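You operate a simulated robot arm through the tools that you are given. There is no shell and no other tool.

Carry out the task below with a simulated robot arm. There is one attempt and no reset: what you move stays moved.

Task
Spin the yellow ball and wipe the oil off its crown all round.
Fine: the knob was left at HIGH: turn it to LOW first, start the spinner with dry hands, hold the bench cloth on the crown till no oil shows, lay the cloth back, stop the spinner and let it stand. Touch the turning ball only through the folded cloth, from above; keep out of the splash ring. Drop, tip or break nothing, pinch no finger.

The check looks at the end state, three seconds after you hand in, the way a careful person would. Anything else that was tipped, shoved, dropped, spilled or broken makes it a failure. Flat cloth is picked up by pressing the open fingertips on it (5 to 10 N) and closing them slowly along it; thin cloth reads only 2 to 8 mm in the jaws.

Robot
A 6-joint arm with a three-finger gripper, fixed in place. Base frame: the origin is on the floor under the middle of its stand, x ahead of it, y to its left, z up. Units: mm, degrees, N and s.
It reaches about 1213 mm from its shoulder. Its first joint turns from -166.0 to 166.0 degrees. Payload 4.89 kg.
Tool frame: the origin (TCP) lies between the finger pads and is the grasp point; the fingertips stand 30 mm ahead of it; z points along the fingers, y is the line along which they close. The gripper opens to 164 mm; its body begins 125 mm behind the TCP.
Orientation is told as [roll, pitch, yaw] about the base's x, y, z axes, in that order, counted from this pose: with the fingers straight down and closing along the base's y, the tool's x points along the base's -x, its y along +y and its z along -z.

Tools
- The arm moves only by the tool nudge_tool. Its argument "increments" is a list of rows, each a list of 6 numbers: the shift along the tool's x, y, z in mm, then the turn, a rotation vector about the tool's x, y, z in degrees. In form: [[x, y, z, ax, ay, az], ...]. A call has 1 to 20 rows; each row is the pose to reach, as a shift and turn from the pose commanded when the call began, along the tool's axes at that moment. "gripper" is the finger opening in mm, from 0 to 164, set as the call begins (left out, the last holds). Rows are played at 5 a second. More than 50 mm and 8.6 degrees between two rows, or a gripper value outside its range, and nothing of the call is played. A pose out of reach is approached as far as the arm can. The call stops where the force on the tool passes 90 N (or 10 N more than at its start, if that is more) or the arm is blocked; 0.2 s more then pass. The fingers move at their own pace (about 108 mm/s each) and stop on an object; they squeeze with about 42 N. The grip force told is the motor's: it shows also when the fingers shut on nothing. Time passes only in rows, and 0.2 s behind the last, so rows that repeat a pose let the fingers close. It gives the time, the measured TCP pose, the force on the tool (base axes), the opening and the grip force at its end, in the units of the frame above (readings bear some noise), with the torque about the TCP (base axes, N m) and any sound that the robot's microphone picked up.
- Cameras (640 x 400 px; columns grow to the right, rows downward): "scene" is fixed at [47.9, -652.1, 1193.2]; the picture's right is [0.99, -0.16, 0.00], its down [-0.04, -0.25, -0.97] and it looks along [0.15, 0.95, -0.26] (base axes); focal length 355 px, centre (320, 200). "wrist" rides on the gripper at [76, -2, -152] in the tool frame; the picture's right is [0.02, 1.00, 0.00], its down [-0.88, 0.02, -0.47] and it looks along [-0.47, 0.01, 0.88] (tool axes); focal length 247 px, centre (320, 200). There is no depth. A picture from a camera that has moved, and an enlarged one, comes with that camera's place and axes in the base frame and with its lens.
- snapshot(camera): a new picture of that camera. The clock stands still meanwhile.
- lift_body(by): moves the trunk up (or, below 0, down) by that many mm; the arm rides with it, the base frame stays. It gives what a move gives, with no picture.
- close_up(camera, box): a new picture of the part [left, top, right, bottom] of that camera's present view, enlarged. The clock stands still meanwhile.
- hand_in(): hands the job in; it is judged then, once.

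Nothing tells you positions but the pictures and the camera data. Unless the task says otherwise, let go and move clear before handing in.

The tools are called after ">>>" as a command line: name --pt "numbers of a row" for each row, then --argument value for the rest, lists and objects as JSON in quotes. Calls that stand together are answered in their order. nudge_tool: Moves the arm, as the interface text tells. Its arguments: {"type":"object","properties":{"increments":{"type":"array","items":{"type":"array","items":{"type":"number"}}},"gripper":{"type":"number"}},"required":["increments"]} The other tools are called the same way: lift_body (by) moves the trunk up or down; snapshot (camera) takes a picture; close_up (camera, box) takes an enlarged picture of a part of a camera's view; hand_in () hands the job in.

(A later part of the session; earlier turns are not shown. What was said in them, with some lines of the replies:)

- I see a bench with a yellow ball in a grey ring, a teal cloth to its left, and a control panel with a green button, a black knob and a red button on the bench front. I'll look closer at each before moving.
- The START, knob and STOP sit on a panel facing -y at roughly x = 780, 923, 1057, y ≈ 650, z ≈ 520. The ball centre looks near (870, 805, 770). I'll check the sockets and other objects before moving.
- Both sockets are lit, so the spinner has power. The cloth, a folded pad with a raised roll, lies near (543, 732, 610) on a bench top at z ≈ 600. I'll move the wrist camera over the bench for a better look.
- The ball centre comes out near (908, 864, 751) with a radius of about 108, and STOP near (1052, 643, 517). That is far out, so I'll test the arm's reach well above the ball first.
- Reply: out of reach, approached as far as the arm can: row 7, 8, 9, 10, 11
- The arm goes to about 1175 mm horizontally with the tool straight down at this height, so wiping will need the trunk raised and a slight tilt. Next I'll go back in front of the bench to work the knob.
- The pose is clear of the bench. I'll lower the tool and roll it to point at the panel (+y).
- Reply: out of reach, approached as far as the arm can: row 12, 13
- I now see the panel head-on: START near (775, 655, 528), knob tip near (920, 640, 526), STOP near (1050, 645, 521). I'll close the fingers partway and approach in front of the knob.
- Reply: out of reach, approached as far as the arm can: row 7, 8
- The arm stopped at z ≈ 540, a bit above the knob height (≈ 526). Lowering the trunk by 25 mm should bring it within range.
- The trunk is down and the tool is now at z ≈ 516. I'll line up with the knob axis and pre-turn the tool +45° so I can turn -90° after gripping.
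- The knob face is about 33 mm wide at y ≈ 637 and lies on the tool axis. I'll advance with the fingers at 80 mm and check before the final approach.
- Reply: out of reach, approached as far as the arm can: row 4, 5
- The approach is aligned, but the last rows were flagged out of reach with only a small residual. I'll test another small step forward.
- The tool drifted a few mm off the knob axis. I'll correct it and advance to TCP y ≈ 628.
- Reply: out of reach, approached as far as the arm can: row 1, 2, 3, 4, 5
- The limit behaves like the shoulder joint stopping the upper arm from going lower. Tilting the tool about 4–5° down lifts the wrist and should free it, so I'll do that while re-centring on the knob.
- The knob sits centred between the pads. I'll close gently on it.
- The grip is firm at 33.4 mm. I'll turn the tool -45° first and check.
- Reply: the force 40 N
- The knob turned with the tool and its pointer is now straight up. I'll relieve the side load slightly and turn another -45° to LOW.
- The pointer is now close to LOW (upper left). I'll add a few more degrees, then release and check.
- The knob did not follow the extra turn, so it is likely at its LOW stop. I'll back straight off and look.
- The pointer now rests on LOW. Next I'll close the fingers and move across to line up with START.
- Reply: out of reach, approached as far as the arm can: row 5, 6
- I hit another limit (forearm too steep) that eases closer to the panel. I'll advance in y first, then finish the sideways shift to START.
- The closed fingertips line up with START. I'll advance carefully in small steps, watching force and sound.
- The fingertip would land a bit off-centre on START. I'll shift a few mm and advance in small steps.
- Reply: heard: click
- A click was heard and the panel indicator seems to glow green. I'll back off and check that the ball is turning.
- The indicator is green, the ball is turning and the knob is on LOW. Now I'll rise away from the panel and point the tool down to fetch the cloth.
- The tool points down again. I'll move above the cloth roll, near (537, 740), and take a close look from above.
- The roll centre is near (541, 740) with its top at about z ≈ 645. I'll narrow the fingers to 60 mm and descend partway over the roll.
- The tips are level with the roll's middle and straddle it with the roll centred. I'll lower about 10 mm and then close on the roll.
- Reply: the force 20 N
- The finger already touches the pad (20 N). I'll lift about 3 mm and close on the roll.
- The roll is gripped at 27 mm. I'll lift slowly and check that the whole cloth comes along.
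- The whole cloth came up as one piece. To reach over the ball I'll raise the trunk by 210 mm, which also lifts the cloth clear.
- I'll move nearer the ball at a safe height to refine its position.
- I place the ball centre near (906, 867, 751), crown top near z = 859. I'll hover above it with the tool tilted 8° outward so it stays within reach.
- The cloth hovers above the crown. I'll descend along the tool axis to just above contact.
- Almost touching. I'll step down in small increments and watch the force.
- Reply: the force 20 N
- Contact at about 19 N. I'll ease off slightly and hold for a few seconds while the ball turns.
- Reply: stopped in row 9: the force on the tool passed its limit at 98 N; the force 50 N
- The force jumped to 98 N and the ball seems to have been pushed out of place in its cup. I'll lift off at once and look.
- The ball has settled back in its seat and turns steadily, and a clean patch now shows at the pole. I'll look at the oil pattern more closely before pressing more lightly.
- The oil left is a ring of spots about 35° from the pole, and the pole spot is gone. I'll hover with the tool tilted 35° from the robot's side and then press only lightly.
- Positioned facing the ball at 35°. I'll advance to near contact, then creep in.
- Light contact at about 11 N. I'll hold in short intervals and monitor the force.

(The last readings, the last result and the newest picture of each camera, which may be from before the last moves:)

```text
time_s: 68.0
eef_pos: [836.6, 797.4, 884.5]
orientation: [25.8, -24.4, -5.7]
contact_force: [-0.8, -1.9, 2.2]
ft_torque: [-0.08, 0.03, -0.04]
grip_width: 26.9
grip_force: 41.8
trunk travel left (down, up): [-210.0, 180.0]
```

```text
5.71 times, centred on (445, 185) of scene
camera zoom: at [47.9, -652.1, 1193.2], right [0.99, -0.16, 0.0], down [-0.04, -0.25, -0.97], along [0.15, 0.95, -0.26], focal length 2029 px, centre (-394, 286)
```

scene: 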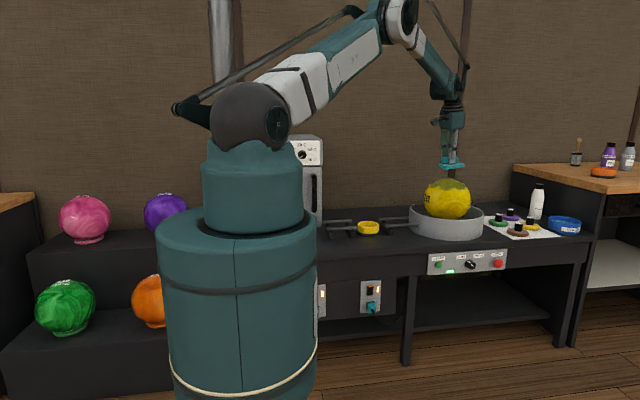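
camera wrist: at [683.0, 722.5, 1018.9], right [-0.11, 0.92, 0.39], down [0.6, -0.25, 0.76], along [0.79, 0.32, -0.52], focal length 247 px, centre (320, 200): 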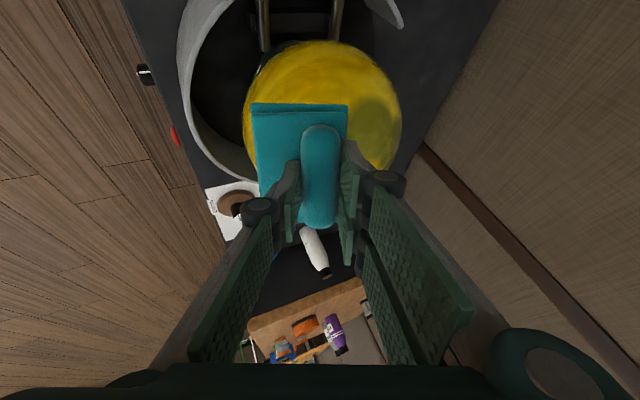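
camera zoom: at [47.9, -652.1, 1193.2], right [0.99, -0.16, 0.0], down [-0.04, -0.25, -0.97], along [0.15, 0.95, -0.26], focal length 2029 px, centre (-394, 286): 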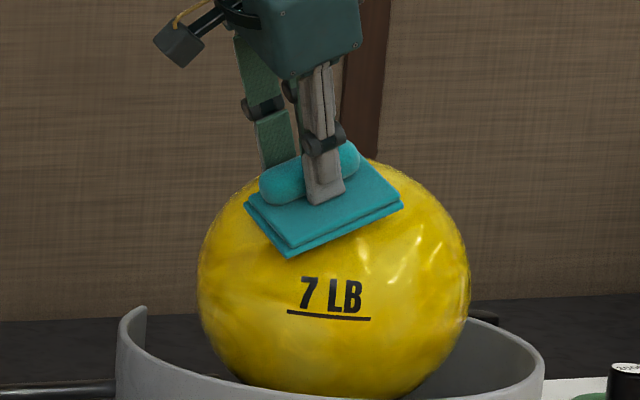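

The front is clean with about 3–8 N. I'll hold a bit longer for full turns, then lift and inspect.

>>> nudge_tool --pt "0 0 0.4 0 0 0" --pt "0 0 0.4 0 0 0" --pt "0 0 0.4 0 0 0" --pt "0 0 0.4 0 0 0"

>>> nudge_tool --pt "0 0 0 0 0 0" --pt "0 0 0 0 0 0" --pt "0 0 0 0 0 0" --pt "0 0 0 0 0 0"

>>> nudge_tool --pt "0 0 -10 0 0 0" --pt "0 0 -30 0 0 0" --pt "0 0 -55 0 0 0" --pt "0 0 -80 0 0 0" --pt "0 0 -80 0 0 0"

>>> close_up --camera "scene" --box '[410, 160, 480, 230]'

>>> close_up --camera "wrist" --box '[220, 10, 420, 200]'

```text
time_s: 69.0
eef_pos: [836.8, 797.4, 885.0]
orientation: [25.8, -24.4, -5.7]
contact_force: [-0.7, -1.3, 0.6]
ft_torque: [0.03, -0.08, -0.03]
grip_width: 26.9
grip_force: 41.9
trunk travel left (down, up): [-210.0, 180.0]
```

```text
time_s: 70.0
eef_pos: [836.6, 797.8, 883.9]
orientation: [25.6, -24.4, -5.8]
contact_force: [-5.0, -4.7, 7.9]
ft_torque: [0.12, -0.08, -0.01]
grip_width: 26.8
grip_force: 41.9
trunk travel left (down, up): [-210.0, 180.0]
```

```text
time_s: 71.2
eef_pos: [803.5, 765.3, 949.7]
orientation: [25.7, -24.4, -5.7]
contact_force: [0.9, -0.7, 0.1]
ft_torque: [0.01, 0.0, -0.03]
grip_width: 26.8
grip_force: 42.5
trunk travel left (down, up): [-210.0, 180.0]
```

```text
5.71 times, centred on (445, 195) of scene
camera zoom: at [47.9, -652.1, 1193.2], right [0.99, -0.16, 0.0], down [-0.04, -0.25, -0.97], along [0.15, 0.95, -0.26], focal length 2029 px, centre (-394, 229)
```

zoom: 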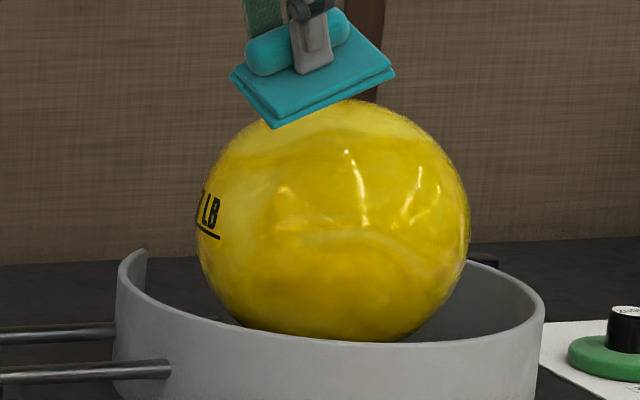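

```text
2.11 times, centred on (320, 105) of wrist
camera zoom: at [671.7, 709.8, 1042.6], right [-0.11, 0.92, 0.39], down [0.6, -0.25, 0.76], along [0.79, 0.32, -0.52], focal length 520 px, centre (320, 400)
```

zoom: 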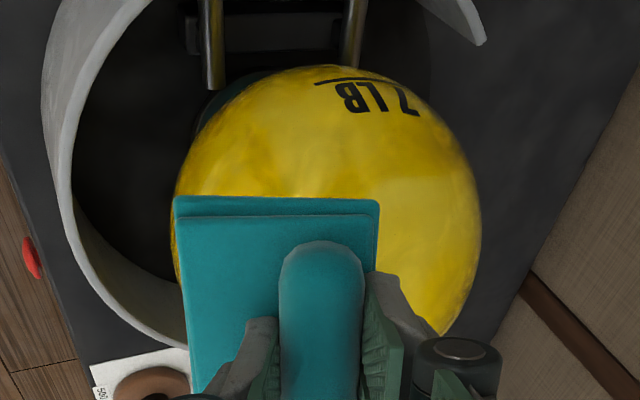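

The ball looks clean. I'll back away, level the tool and check all round as the ball turns.

>>> nudge_tool --pt "0 0 -25 3 3.1 0" --pt "10 -5 -45 8 8.3 0" --pt "25 -15 -60 13 13.4 0" --pt "45 -25 -70 18 18.6 0" --pt "65 -35 -75 23 23.7 0" --pt "65 -35 -75 24.4 25.1 0"

>>> close_up --camera "scene" --box '[410, 160, 480, 230]'

>>> snapshot --camera "wrist"

```text
time_s: 72.6
eef_pos: [716.3, 710.2, 971.3]
orientation: [-0.3, 0.0, -0.1]
contact_force: [0.7, -0.3, -0.1]
ft_torque: [0.03, -0.02, -0.01]
grip_width: 26.8
grip_force: 41.8
trunk travel left (down, up): [-210.0, 180.0]
```

```text
5.71 times, centred on (445, 195) of scene
camera zoom: at [47.9, -652.1, 1193.2], right [0.99, -0.16, 0.0], down [-0.04, -0.25, -0.97], along [0.15, 0.95, -0.26], focal length 2029 px, centre (-394, 229)
```

zoom: 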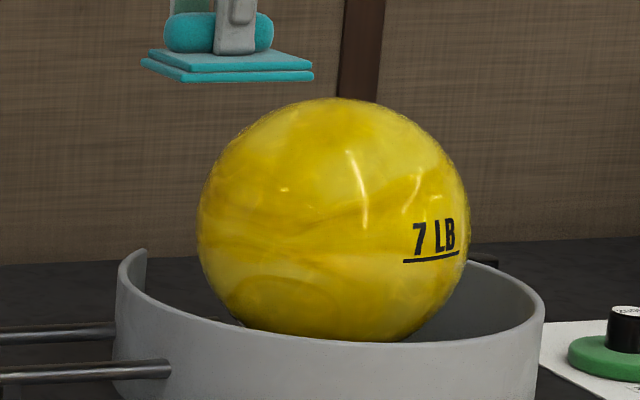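

```text
taken
camera wrist: at [640.4, 708.9, 1122.8], right [-0.02, 1.0, -0.01], down [0.88, 0.02, 0.47], along [0.47, 0.01, -0.88], focal length 247 px, centre (320, 200)
```

wrist: 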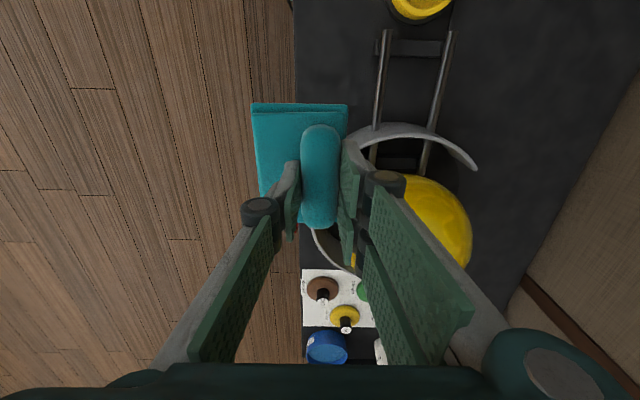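

Clean on this side. I'll sample a few more moments as it turns to be sure of the whole circumference.

>>> nudge_tool --pt "0 0 0 0 0 0"

>>> close_up --camera "scene" --box '[410, 160, 480, 230]'

>>> nudge_tool --pt "0 0 0 0 0 0"

>>> close_up --camera "scene" --box '[410, 160, 480, 230]'

>>> nudge_tool --pt "0 0 0 0 0 0"

>>> close_up --camera "scene" --box '[410, 160, 480, 230]'

>>> nudge_tool --pt "0 0 0 0 0 0"

>>> close_up --camera "scene" --box '[410, 160, 480, 230]'

>>> nudge_tool --pt "0 0 0 0 0 0"

>>> close_up --camera "scene" --box '[410, 160, 480, 230]'

```text
time_s: 73.0
eef_pos: [716.9, 711.5, 970.5]
orientation: [-0.4, 0.0, -0.1]
contact_force: [0.3, 0.5, -0.4]
ft_torque: [-0.03, 0.04, -0.01]
grip_width: 26.9
grip_force: 41.9
trunk travel left (down, up): [-210.0, 180.0]
```

```text
5.71 times, centred on (445, 195) of scene
camera zoom: at [47.9, -652.1, 1193.2], right [0.99, -0.16, 0.0], down [-0.04, -0.25, -0.97], along [0.15, 0.95, -0.26], focal length 2029 px, centre (-394, 229)
```

zoom: 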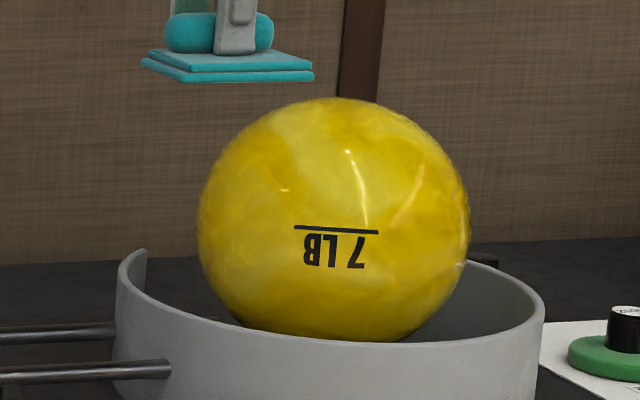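

```text
time_s: 73.4
eef_pos: [718.4, 710.4, 971.1]
orientation: [-0.3, -0.1, -0.1]
contact_force: [0.2, 0.7, -0.2]
ft_torque: [0.02, 0.01, -0.01]
grip_width: 27.1
grip_force: 41.9
trunk travel left (down, up): [-210.0, 180.0]
```

```text
5.71 times, centred on (445, 195) of scene
camera zoom: at [47.9, -652.1, 1193.2], right [0.99, -0.16, 0.0], down [-0.04, -0.25, -0.97], along [0.15, 0.95, -0.26], focal length 2029 px, centre (-394, 229)
```

zoom: 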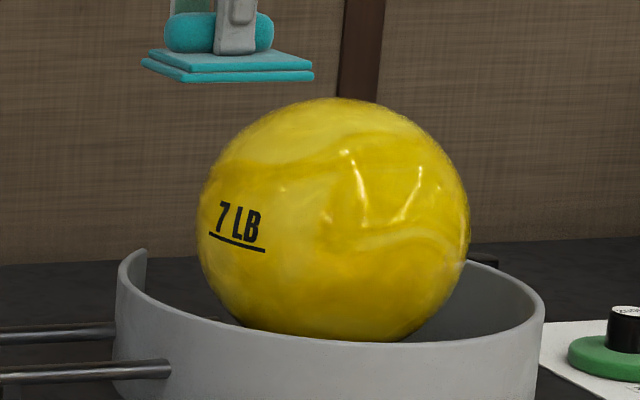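

```text
time_s: 73.8
eef_pos: [718.6, 711.0, 970.9]
orientation: [-0.3, 0.0, -0.1]
contact_force: [1.0, 0.0, -1.1]
ft_torque: [-0.03, 0.04, -0.03]
grip_width: 27.2
grip_force: 42.1
trunk travel left (down, up): [-210.0, 180.0]
```

```text
5.71 times, centred on (445, 195) of scene
camera zoom: at [47.9, -652.1, 1193.2], right [0.99, -0.16, 0.0], down [-0.04, -0.25, -0.97], along [0.15, 0.95, -0.26], focal length 2029 px, centre (-394, 229)
```

zoom: 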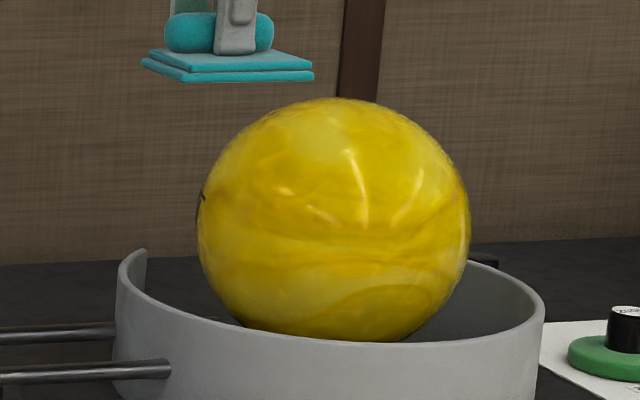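

```text
time_s: 74.2
eef_pos: [716.6, 710.7, 970.5]
orientation: [-0.3, -0.2, -0.2]
contact_force: [0.6, -0.8, 0.2]
ft_torque: [-0.04, -0.04, 0.01]
grip_width: 27.1
grip_force: 42.0
trunk travel left (down, up): [-210.0, 180.0]
```

```text
5.71 times, centred on (445, 195) of scene
camera zoom: at [47.9, -652.1, 1193.2], right [0.99, -0.16, 0.0], down [-0.04, -0.25, -0.97], along [0.15, 0.95, -0.26], focal length 2029 px, centre (-394, 229)
```

zoom: 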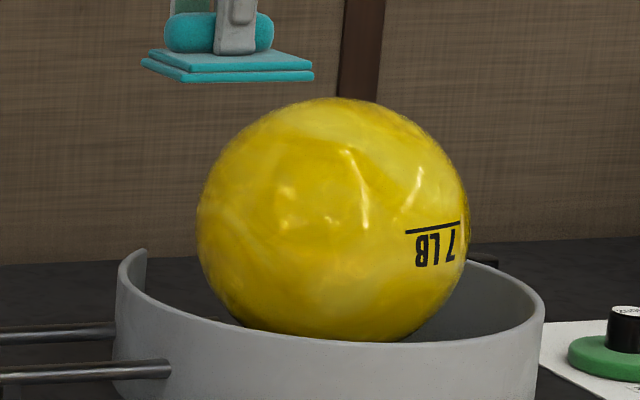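

```text
time_s: 74.6
eef_pos: [716.9, 711.4, 970.9]
orientation: [-0.3, -0.1, 0.0]
contact_force: [0.0, 0.4, 0.0]
ft_torque: [0.0, 0.01, 0.0]
grip_width: 27.2
grip_force: 42.9
trunk travel left (down, up): [-210.0, 180.0]
```

```text
5.71 times, centred on (445, 195) of scene
camera zoom: at [47.9, -652.1, 1193.2], right [0.99, -0.16, 0.0], down [-0.04, -0.25, -0.97], along [0.15, 0.95, -0.26], focal length 2029 px, centre (-394, 229)
```

zoom: 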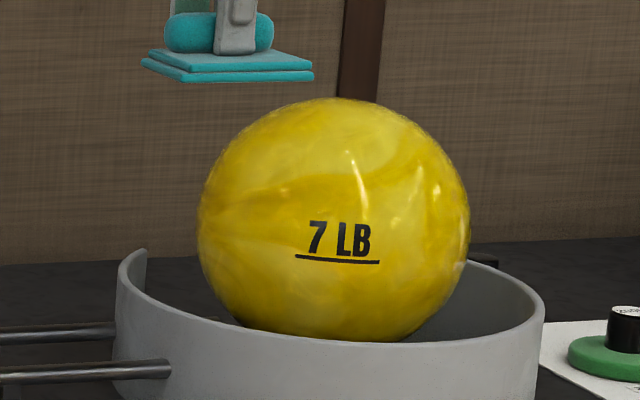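

The crown is clean all round. Now I'll take the cloth back above its place at (543.5, 741) and lower the trunk.

>>> nudge_tool --pt "35 6 0 0 0 0" --pt "70 12 0 0 0 0" --pt "105 18 0 0 0 0" --pt "140 24 0 0 0 0" --pt "173.5 30 0 0 0 0" --pt "173.5 30 0 0 0 0"

>>> lift_body --by -210

>>> nudge_tool --pt "0 0 0 0 0 0" --pt "0 0 0 0 0 0"

>>> close_up --camera "scene" --box '[340, 160, 430, 255]'

>>> snapshot --camera "wrist"

```text
time_s: 76.0
eef_pos: [545.3, 739.8, 970.5]
orientation: [-0.3, -0.1, -0.1]
contact_force: [0.3, 0.4, -0.3]
ft_torque: [0.01, -0.05, 0.02]
grip_width: 27.1
grip_force: 41.9
trunk travel left (down, up): [-210.0, 180.0]
```

```text
time_s: 78.3
eef_pos: [544.9, 739.1, 760.8]
orientation: [-0.3, -0.1, -0.1]
contact_force: [0.6, 0.4, -0.6]
ft_torque: [0.04, -0.01, -0.01]
grip_width: 26.8
grip_force: 41.9
trunk travel left (down, up): [0.0, 390.0]
```

```text
time_s: 78.9
eef_pos: [545.4, 739.3, 760.3]
orientation: [-0.3, -0.1, -0.2]
contact_force: [0.0, -0.3, -0.3]
ft_torque: [0.01, 0.01, -0.03]
grip_width: 26.9
grip_force: 42.2
trunk travel left (down, up): [0.0, 390.0]
```

```text
4.21 times, centred on (385, 208) of scene
camera zoom: at [47.9, -652.1, 1193.2], right [0.99, -0.16, 0.0], down [-0.04, -0.25, -0.97], along [0.15, 0.95, -0.26], focal length 1495 px, centre (46, 168)
```

zoom: 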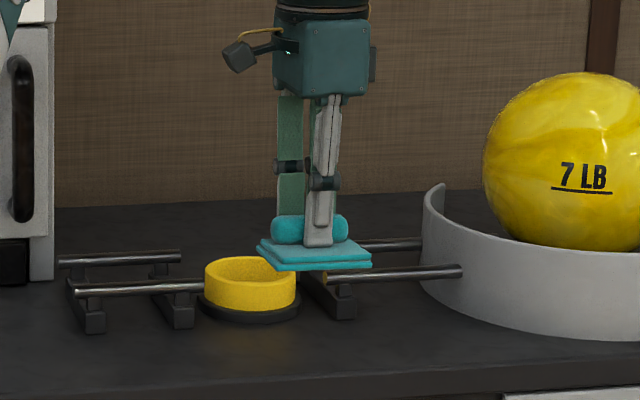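

```text
taken
camera wrist: at [468.3, 738.2, 912.7], right [-0.02, 1.0, 0.0], down [0.88, 0.02, 0.47], along [0.47, 0.01, -0.88], focal length 247 px, centre (320, 200)
```

wrist: 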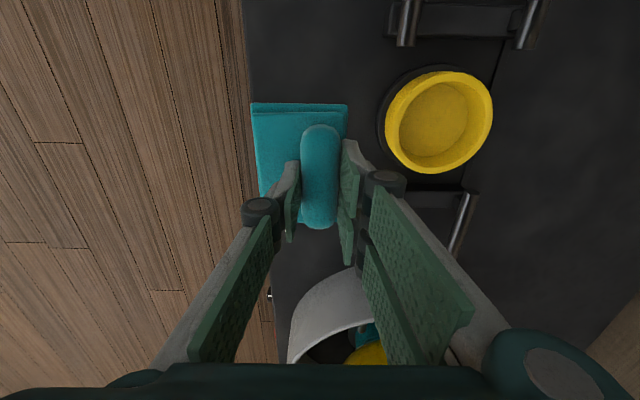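

Above the cloth's place. I'll lower to just above the bench, then set it down gently.

>>> nudge_tool --pt "1.5 2 30 0 0 0" --pt "1.5 2 60 0 0 0" --pt "1.5 2 80 0 0 0" --pt "1.5 2 88 0 0 0" --pt "1.5 2 88 0 0 0"

>>> nudge_tool --pt "0 0 2 0 0 0" --pt "0 0 4 0 0 0" --pt "0 0 4 0 0 0"

```text
time_s: 80.1
eef_pos: [544.8, 741.7, 672.9]
orientation: [-0.4, -0.1, -0.2]
contact_force: [-0.3, -0.1, -1.0]
ft_torque: [0.04, 0.02, 0.02]
grip_width: 26.9
grip_force: 42.4
trunk travel left (down, up): [0.0, 390.0]
```

```text
time_s: 80.9
eef_pos: [544.6, 739.9, 668.4]
orientation: [-0.3, -0.1, -0.1]
contact_force: [-0.2, -0.4, 0.9]
ft_torque: [-0.01, 0.01, 0.0]
grip_width: 26.8
grip_force: 42.2
trunk travel left (down, up): [0.0, 390.0]
```

>>> nudge_tool --pt "0 0 1.5 0 0 0" --pt "0 0 2.5 0 0 0" --pt "0 0 2.5 0 0 0"

>>> nudge_tool --pt "0 0 1 0 0 0" --pt "0 0 1 0 0 0"

```text
time_s: 81.7
eef_pos: [544.2, 740.7, 666.0]
orientation: [-0.4, -0.1, 0.0]
contact_force: [0.1, -0.5, 0.0]
ft_torque: [-0.02, 0.0, -0.01]
grip_width: 26.8
grip_force: 42.1
trunk travel left (down, up): [0.0, 390.0]
```

```text
time_s: 82.3
eef_pos: [544.2, 741.6, 664.8]
orientation: [-0.4, -0.1, -0.1]
contact_force: [0.7, 0.0, 0.0]
ft_torque: [-0.02, 0.02, -0.01]
grip_width: 26.9
grip_force: 42.2
trunk travel left (down, up): [0.0, 390.0]
```

>>> nudge_tool --pt "0 0 1 0 0 0" --pt "0 0 1 0 0 0"

>>> close_up --camera "scene" --box '[340, 190, 430, 255]'

```text
time_s: 82.9
eef_pos: [543.3, 741.1, 663.9]
orientation: [-0.2, -0.1, -0.1]
contact_force: [0.2, 0.6, 1.4]
ft_torque: [0.05, -0.08, 0.0]
grip_width: 26.9
grip_force: 42.3
trunk travel left (down, up): [0.0, 390.0]
```

```text
6.15 times, centred on (385, 222) of scene
camera zoom: at [47.9, -652.1, 1193.2], right [0.99, -0.16, 0.0], down [-0.04, -0.25, -0.97], along [0.15, 0.95, -0.26], focal length 2185 px, centre (-80, 62)
```

zoom: 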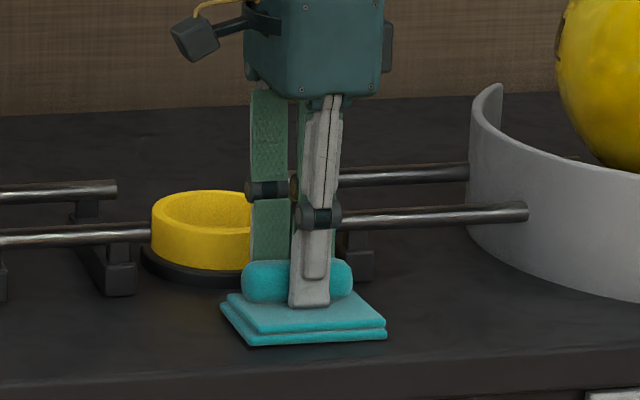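

>>> nudge_tool --pt "1 0 0 0 0 0" --pt "2 0 0.8 0 0 0" --pt "2 0 0.8 0 0 0"

>>> nudge_tool --pt "0 0 0.7 0 0 0" --pt "0 0 0.7 0 0 0"

```text
time_s: 83.7
eef_pos: [541.7, 741.2, 663.6]
orientation: [-0.2, -0.1, -0.1]
contact_force: [2.8, -1.1, 7.1]
ft_torque: [0.11, -0.46, -0.11]
grip_width: 26.8
grip_force: 41.7
trunk travel left (down, up): [0.0, 390.0]
```

```text
time_s: 84.3
eef_pos: [542.1, 740.9, 663.5]
orientation: [-0.3, -0.1, -0.1]
contact_force: [4.9, 1.7, 21.3]
ft_torque: [0.14, -1.21, 0.12]
grip_width: 27.1
grip_force: 42.6
trunk travel left (down, up): [0.0, 390.0]
```

The cloth is resting on the bench. I'll ease off and open the fingers, then rise straight up.

>>> nudge_tool --pt "0 0 -0.9 0 0 0" --pt "0 0 -0.9 0 0 0"

>>> nudge_tool --pt "0 0 0 0 0 0" --pt "0 0 0 0 0 0" --pt "0 0 -1 0 0 0" --gripper 62

>>> nudge_tool --pt "0 0 -10 0 0 0" --pt "0 0 -25 0 0 0" --pt "0 0 -50 0 0 0" --pt "0 0 -85 0 0 0" --pt "0 0 -120 0 0 0" --pt "0 0 -120 0 0 0"

>>> close_up --camera "scene" --box '[340, 190, 430, 255]'

>>> snapshot --camera "wrist"

```text
time_s: 84.9
eef_pos: [540.5, 741.7, 663.2]
orientation: [-0.3, -0.1, -0.1]
contact_force: [-0.3, -1.1, 7.3]
ft_torque: [0.04, -0.32, -0.08]
grip_width: 26.6
grip_force: 42.1
trunk travel left (down, up): [0.0, 390.0]
```

```text
time_s: 85.7
eef_pos: [540.9, 742.9, 664.6]
orientation: [-0.4, -0.1, -0.1]
contact_force: [0.2, -0.7, 0.5]
ft_torque: [0.0, 0.03, 0.03]
grip_width: 61.9
grip_force: 0.1
trunk travel left (down, up): [0.0, 390.0]
```

```text
time_s: 87.1
eef_pos: [542.6, 742.3, 785.7]
orientation: [-0.3, -0.2, 0.0]
contact_force: [0.6, 0.3, -0.4]
ft_torque: [-0.05, 0.01, 0.0]
grip_width: 62.2
grip_force: 0.0
trunk travel left (down, up): [0.0, 390.0]
```

```text
6.15 times, centred on (385, 222) of scene
camera zoom: at [47.9, -652.1, 1193.2], right [0.99, -0.16, 0.0], down [-0.04, -0.25, -0.97], along [0.15, 0.95, -0.26], focal length 2185 px, centre (-80, 62)
```

zoom: 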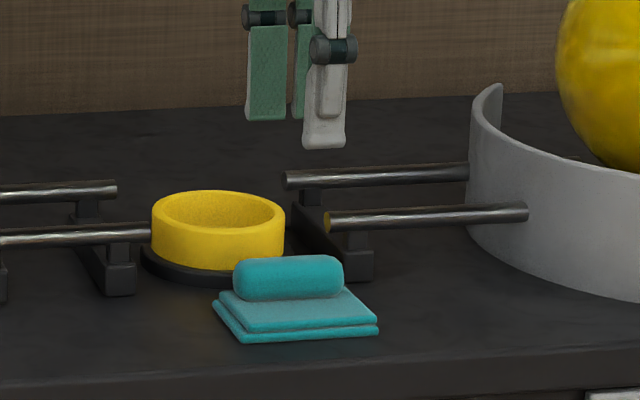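

```text
taken
camera wrist: at [466.6, 740.8, 937.9], right [-0.02, 1.0, 0.0], down [0.88, 0.02, 0.47], along [0.47, 0.01, -0.88], focal length 247 px, centre (320, 200)
```

wrist: 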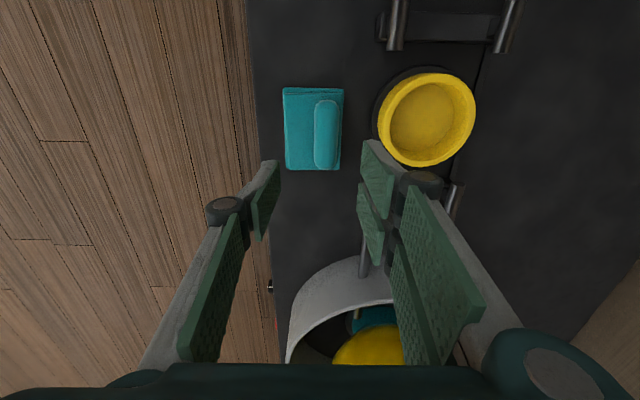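

The cloth is back in its place. Now I'll rise, swing back in front of the bench, and head for STOP.

>>> nudge_tool --pt "0 0 -41 0 0 0" --pt "0 0 -82 0 0 0" --pt "0 0 -123 0 0 0" --pt "0 0 -164 0 0 0" --pt "-18 -36 -164 0 0 0" --pt "-36 -72 -164 0 0 0" --pt "-54 -108 -164 0 0 0" --pt "-72 -144 -164 0 0 0" --pt "-90 -180 -164 0 0 0" --pt "-108 -216 -164 0 0 0" --pt "-126 -252 -164 0 0 0" --pt "-144 -288 -164 0 0 0" --pt "-158 -322 -164 0 0 0" --pt "-158 -322 -164 0 0 0" --gripper 0

>>> nudge_tool --pt "-18 1 28 -6.7 0 0" --pt "-36 2 56 -13.4 0 0" --pt "-54 3 84 -20 0 0" --pt "-72 4 112 -26.7 0 0" --pt "-90 5 140 -33.4 0 0" --pt "-108 6 168 -40 0 0" --pt "-126 7 196 -46.7 0 0" --pt "-144 8 224 -53.4 0 0" --pt "-160 9 252 -60 0 0" --pt "-170 10 280 -66.7 0 0" --pt "-180 10 305 -73.4 0 0" --pt "-190 10 330 -80 0 0" --pt "-190 10 330 -80 0 0"

>>> snapshot --camera "wrist"

>>> snapshot --camera "scene"

```text
time_s: 90.1
eef_pos: [698.8, 421.8, 950.5]
orientation: [-0.3, -0.1, -0.1]
contact_force: [-0.3, 1.6, 0.4]
ft_torque: [-0.12, -0.03, -0.05]
grip_width: 0.0
grip_force: 42.4
trunk travel left (down, up): [0.0, 390.0]
```

```text
time_s: 92.9
eef_pos: [888.2, 429.5, 621.7]
orientation: [79.8, 0.0, -0.1]
contact_force: [0.1, 0.1, 0.6]
ft_torque: [-0.14, -0.02, -0.08]
grip_width: 0.0
grip_force: 41.8
trunk travel left (down, up): [0.0, 390.0]
```

```text
taken
camera wrist: at [811.8, 278.0, 645.4], right [-0.02, 0.18, 0.98], down [0.88, -0.46, 0.1], along [0.47, 0.87, -0.14], focal length 247 px, centre (320, 200)
```

wrist: 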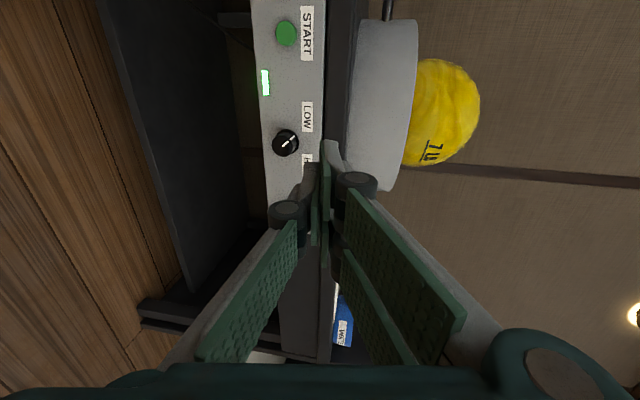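

```text
taken
```

scene: 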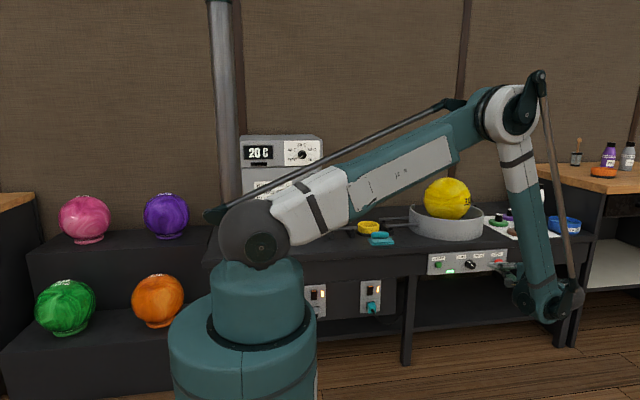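

I'm back in front of the panel. I'll yaw the tool 25° toward +x and move to hover in front of STOP.

>>> nudge_tool --pt "-21 -10 24 0 -4.1 0.7" --pt "-42 -20 49 0 -8.2 1.4" --pt "-62 -30 74 0 -12.3 2.1" --pt "-83 -40 99 0 -16.4 2.9" --pt "-104 -50 124 0 -20.5 3.6" --pt "-124 -60.7 148 0 -24.6 4.3" --pt "-124 -60.7 148 0 -24.6 4.3"

>>> snapshot --camera "wrist"

>>> snapshot --camera "scene"

```text
time_s: 94.5
eef_pos: [1012.6, 564.5, 533.8]
orientation: [79.9, -0.3, -25.2]
contact_force: [0.2, -0.9, 0.6]
ft_torque: [-0.05, 0.03, 0.03]
grip_width: 0.0
grip_force: 41.8
trunk travel left (down, up): [0.0, 390.0]
```

```text
taken
camera wrist: at [879.1, 460.1, 558.7], right [0.05, 0.17, 0.98], down [0.6, -0.79, 0.11], along [0.8, 0.59, -0.14], focal length 247 px, centre (320, 200)
```

wrist: 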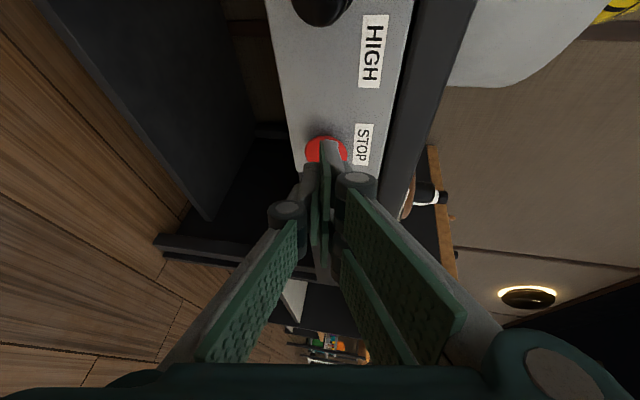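

```text
taken
```

scene: 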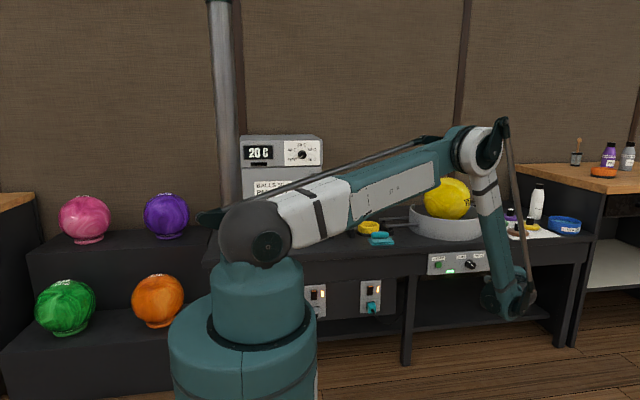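

>>> close_up --camera "wrist" --box '[260, 90, 400, 200]'

```text
3.64 times, centred on (330, 145) of wrist
camera zoom: at [879.1, 460.1, 558.7], right [0.05, 0.17, 0.98], down [0.6, -0.79, 0.11], along [0.8, 0.59, -0.14], focal length 898 px, centre (284, 400)
```

zoom: 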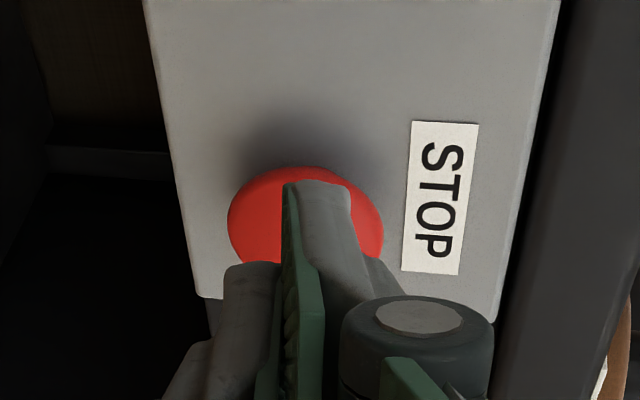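

STOP is slightly above the tool axis. I'll shift up 10 mm and advance carefully toward it.

>>> nudge_tool --pt "0 10 0 0 0 0" --pt "0 10 15 0 0 0" --pt "0 10 30 0 0 0" --pt "0 10 38 0 0 0"

>>> close_up --camera "wrist" --box '[260, 90, 400, 200]'

```text
time_s: 95.5
eef_pos: [1030.4, 599.5, 537.1]
orientation: [79.8, -0.2, -25.1]
contact_force: [0.3, -0.9, 0.0]
ft_torque: [-0.04, 0.01, -0.01]
grip_width: 0.1
grip_force: 41.9
trunk travel left (down, up): [0.0, 390.0]
```

```text
3.64 times, centred on (330, 145) of wrist
camera zoom: at [896.9, 494.4, 562.4], right [0.05, 0.17, 0.98], down [0.6, -0.79, 0.11], along [0.8, 0.59, -0.14], focal length 898 px, centre (284, 400)
```

zoom: 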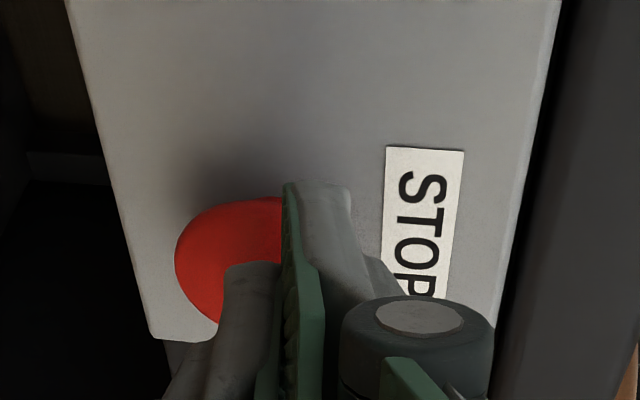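

>>> nudge_tool --pt "-2 0 4 0 0 0" --pt "-4 0 8 0 0 0" --pt "-4 0 12 0 0 0"

>>> close_up --camera "wrist" --box '[260, 90, 400, 200]'

```text
time_s: 96.3
eef_pos: [1038.7, 608.0, 535.2]
orientation: [79.8, -0.2, -25.0]
contact_force: [-2.1, -2.5, 1.4]
ft_torque: [0.0, 0.01, 0.08]
grip_width: 0.1
grip_force: 42.3
trunk travel left (down, up): [0.0, 390.0]
heard: click
```

```text
3.64 times, centred on (330, 145) of wrist
camera zoom: at [905.9, 503.1, 560.2], right [0.05, 0.17, 0.98], down [0.6, -0.79, 0.11], along [0.8, 0.59, -0.14], focal length 898 px, centre (284, 400)
```

zoom: 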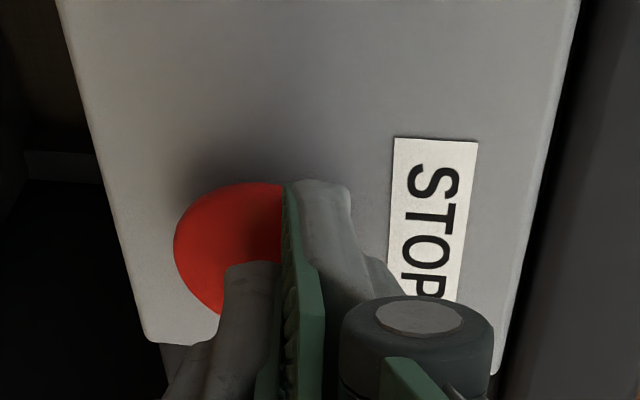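

STOP clicked with only a few newtons. I'll back straight off and watch the ball come to rest.

>>> nudge_tool --pt "0 0 -10 0 0 0" --pt "0 0 -30 0 0 0" --pt "0 0 -60 0 0 0" --pt "0 0 -95 0 0 0" --pt "0 0 -130 0 0 0" --pt "0 0 -160 0 0 0" --pt "0 0 -160 0 0 0"

>>> snapshot --camera "scene"

>>> snapshot --camera "wrist"

```text
time_s: 97.9
eef_pos: [973.3, 466.3, 563.6]
orientation: [79.8, -0.2, -24.9]
contact_force: [-1.0, -0.4, -0.6]
ft_torque: [0.01, 0.01, 0.0]
grip_width: 0.0
grip_force: 42.5
trunk travel left (down, up): [0.0, 390.0]
```

```text
taken
```

scene: 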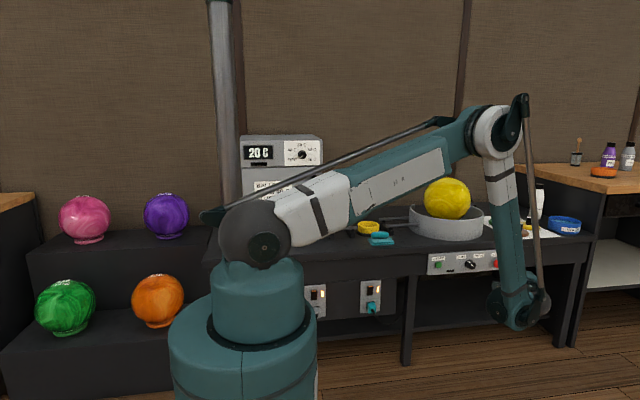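

```text
taken
camera wrist: at [840.0, 361.3, 588.4], right [0.05, 0.17, 0.98], down [0.6, -0.79, 0.11], along [0.8, 0.59, -0.14], focal length 247 px, centre (320, 200)
```

wrist: 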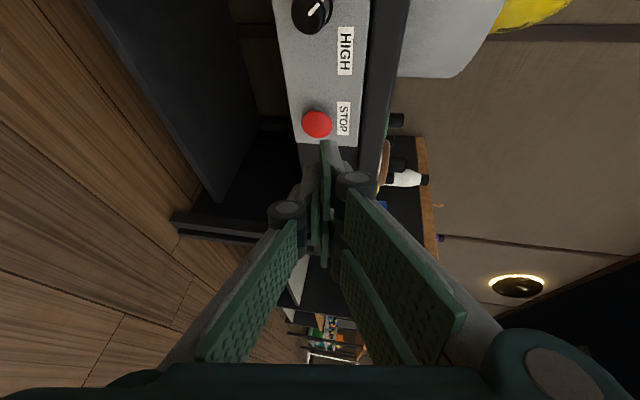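

The indicator is off. I'll raise the arm away from the bench and check that everything has come to rest.

>>> nudge_tool --pt "15 11 -19 0 6.1 -1.1" --pt "31 23 -39 0 12.3 -2.1" --pt "46 34 -58 0 18.4 -3.2" --pt "62 45 -78 0 24.6 -4.3" --pt "62 45 -78 0 24.6 -4.3"

>>> nudge_tool --pt "0 30 -8 6.7 0 0" --pt "0 60 -16 13.4 0 0" --pt "5 90 -24 20 0 0" --pt "15 120 -32 26.7 0 0" --pt "30 150 -40 33.4 0 0" --pt "50 180 -48 40 0 0" --pt "70 210 -56 46.7 0 0" --pt "90 240 -64 53.4 0 0" --pt "110 270 -72 60 0 0" --pt "130 300 -80 66.7 0 0" --pt "150 325 -86 73.4 0 0" --pt "170 350 -92 79.8 0 0" --pt "170 350 -92 79.8 0 0"

>>> snapshot --camera "scene"

```text
time_s: 99.1
eef_pos: [886.3, 427.7, 622.2]
orientation: [79.8, -0.2, 0.0]
contact_force: [-1.1, 0.0, -0.4]
ft_torque: [0.03, -0.02, 0.05]
grip_width: 0.0
grip_force: 42.0
trunk travel left (down, up): [0.0, 390.0]
```

```text
time_s: 101.9
eef_pos: [716.5, 400.5, 981.1]
orientation: [-0.2, -0.1, -0.1]
contact_force: [0.6, -0.5, 0.4]
ft_torque: [0.07, 0.1, 0.02]
grip_width: 0.3
grip_force: 42.1
trunk travel left (down, up): [0.0, 390.0]
```

```text
taken
```

scene: 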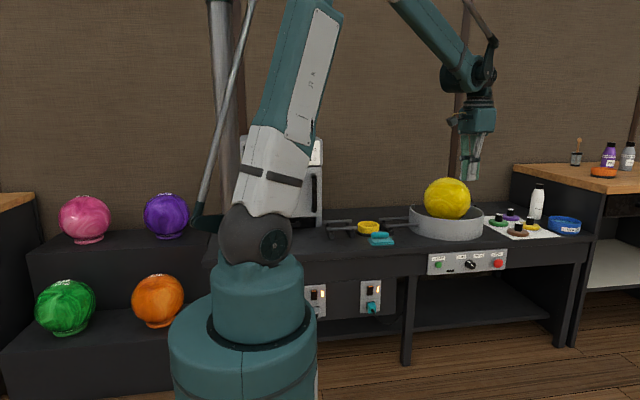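

Now I'll go back near the starting pose and compare the ball over time to confirm that it stands still.

>>> nudge_tool --pt "40 0 -20 0 0 0" --pt "80 0 -45 0 0 0" --pt "120 0 -70 0 0 0" --pt "160 0 -95 0 0 0" --pt "200 0 -120 0 0 0" --pt "240 2 -145 0 0 0" --pt "275 5 -160 0 0 0" --pt "275 5 -160 0 0 0" --gripper 120

>>> close_up --camera "scene" --box '[405, 165, 515, 285]'

>>> nudge_tool --pt "0 0 0 0 0 0" --pt "0 0 0 0 0 0" --pt "0 0 0 0 0 0" --pt "0 0 0 0 0 0"

>>> close_up --camera "scene" --box '[405, 165, 515, 285]'

>>> snapshot --camera "wrist"

>>> snapshot --camera "scene"

```text
time_s: 103.7
eef_pos: [439.6, 410.3, 1141.3]
orientation: [-0.1, -0.1, -0.1]
contact_force: [1.9, -0.2, 0.4]
ft_torque: [0.01, 0.1, -0.01]
grip_width: 120.0
grip_force: 0.0
trunk travel left (down, up): [0.0, 390.0]
```

```text
3.33 times, centred on (460, 225) of scene
camera zoom: at [47.9, -652.1, 1193.2], right [0.99, -0.16, 0.0], down [-0.04, -0.25, -0.97], along [0.15, 0.95, -0.26], focal length 1184 px, centre (-147, 117)
```

zoom: 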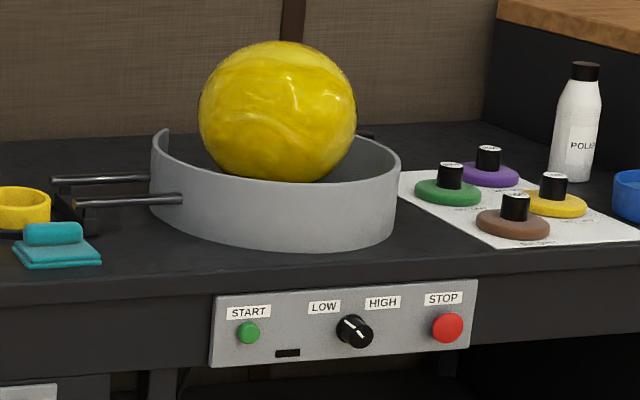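

```text
time_s: 104.7
eef_pos: [440.7, 409.7, 1142.1]
orientation: [-0.1, -0.1, -0.1]
contact_force: [0.3, -0.5, 0.2]
ft_torque: [0.01, 0.04, 0.0]
grip_width: 120.0
grip_force: 0.2
trunk travel left (down, up): [0.0, 390.0]
```

```text
3.33 times, centred on (460, 225) of scene
camera zoom: at [47.9, -652.1, 1193.2], right [0.99, -0.16, 0.0], down [-0.04, -0.25, -0.97], along [0.15, 0.95, -0.26], focal length 1184 px, centre (-147, 117)
```

zoom: 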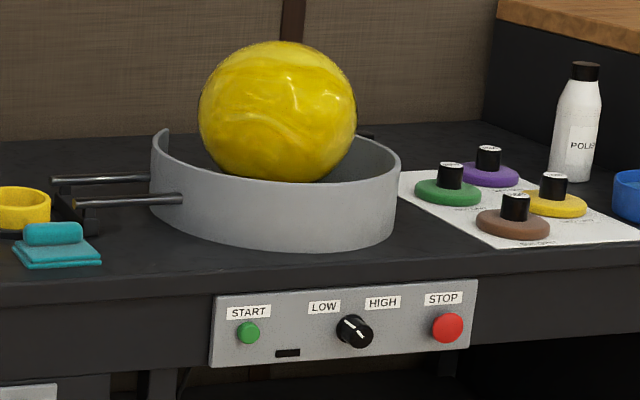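

```text
taken
camera wrist: at [363.4, 408.0, 1294.5], right [-0.02, 1.0, 0.0], down [0.88, 0.02, 0.47], along [0.47, 0.01, -0.88], focal length 247 px, centre (320, 200)
```

wrist: 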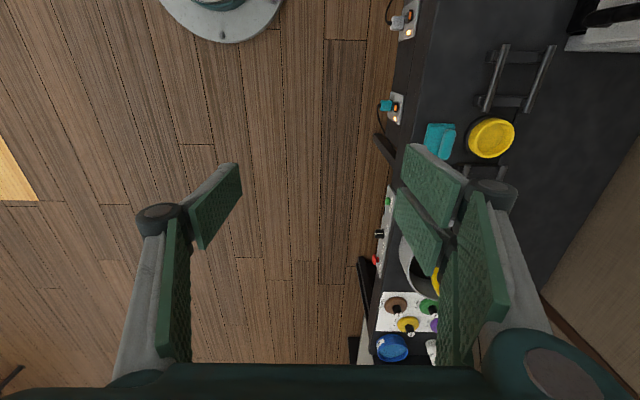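

```text
taken
```

scene: 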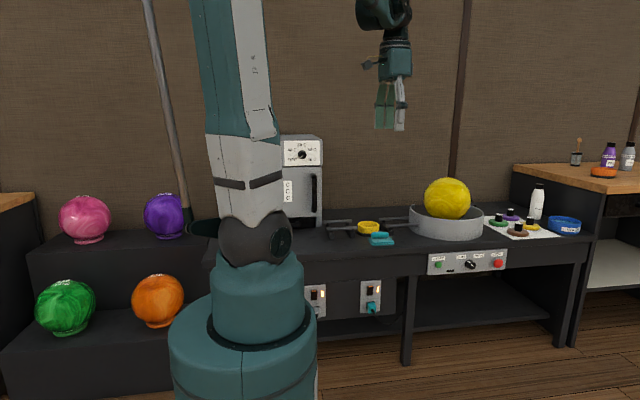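

The ball stands still and clean all round, and the indicator is off with the knob on LOW. The cloth is back in its place, nothing else has moved, and the arm is clear with an empty gripper. I'm handing in.

>>> hand_in

```text
The job is handed in.
```

The job is handed in: the ball's crown is wiped clean all round, and the ball is standing still with the spinner off. I checked it from several sides while it turned and saw no oil left.

- **Knob and spinner:** I turned the knob from HIGH to LOW before starting. Both START and STOP clicked, and the running light is out.
- **Ball:** During the first press on the crown, the force jumped to 98 N and the ball was pushed out of its seat by roughly a centimetre. I lifted off at once and it settled back in the same place. After that I pressed lightly, up to about 19 N and mostly under 11 N, and it stayed put.
- **Wiping:** To reach the ring of oil below the pole, I held the cloth at about 35° to the side of straight down. The ball was touched only through the cloth.
- **Cloth:** It is laid back flat, within about 5 mm of where it was.
- **Everything else:** Nothing else was touched or moved. The arm is near its starting pose with the gripper empty, and the trunk is 25 mm lower than at the start.
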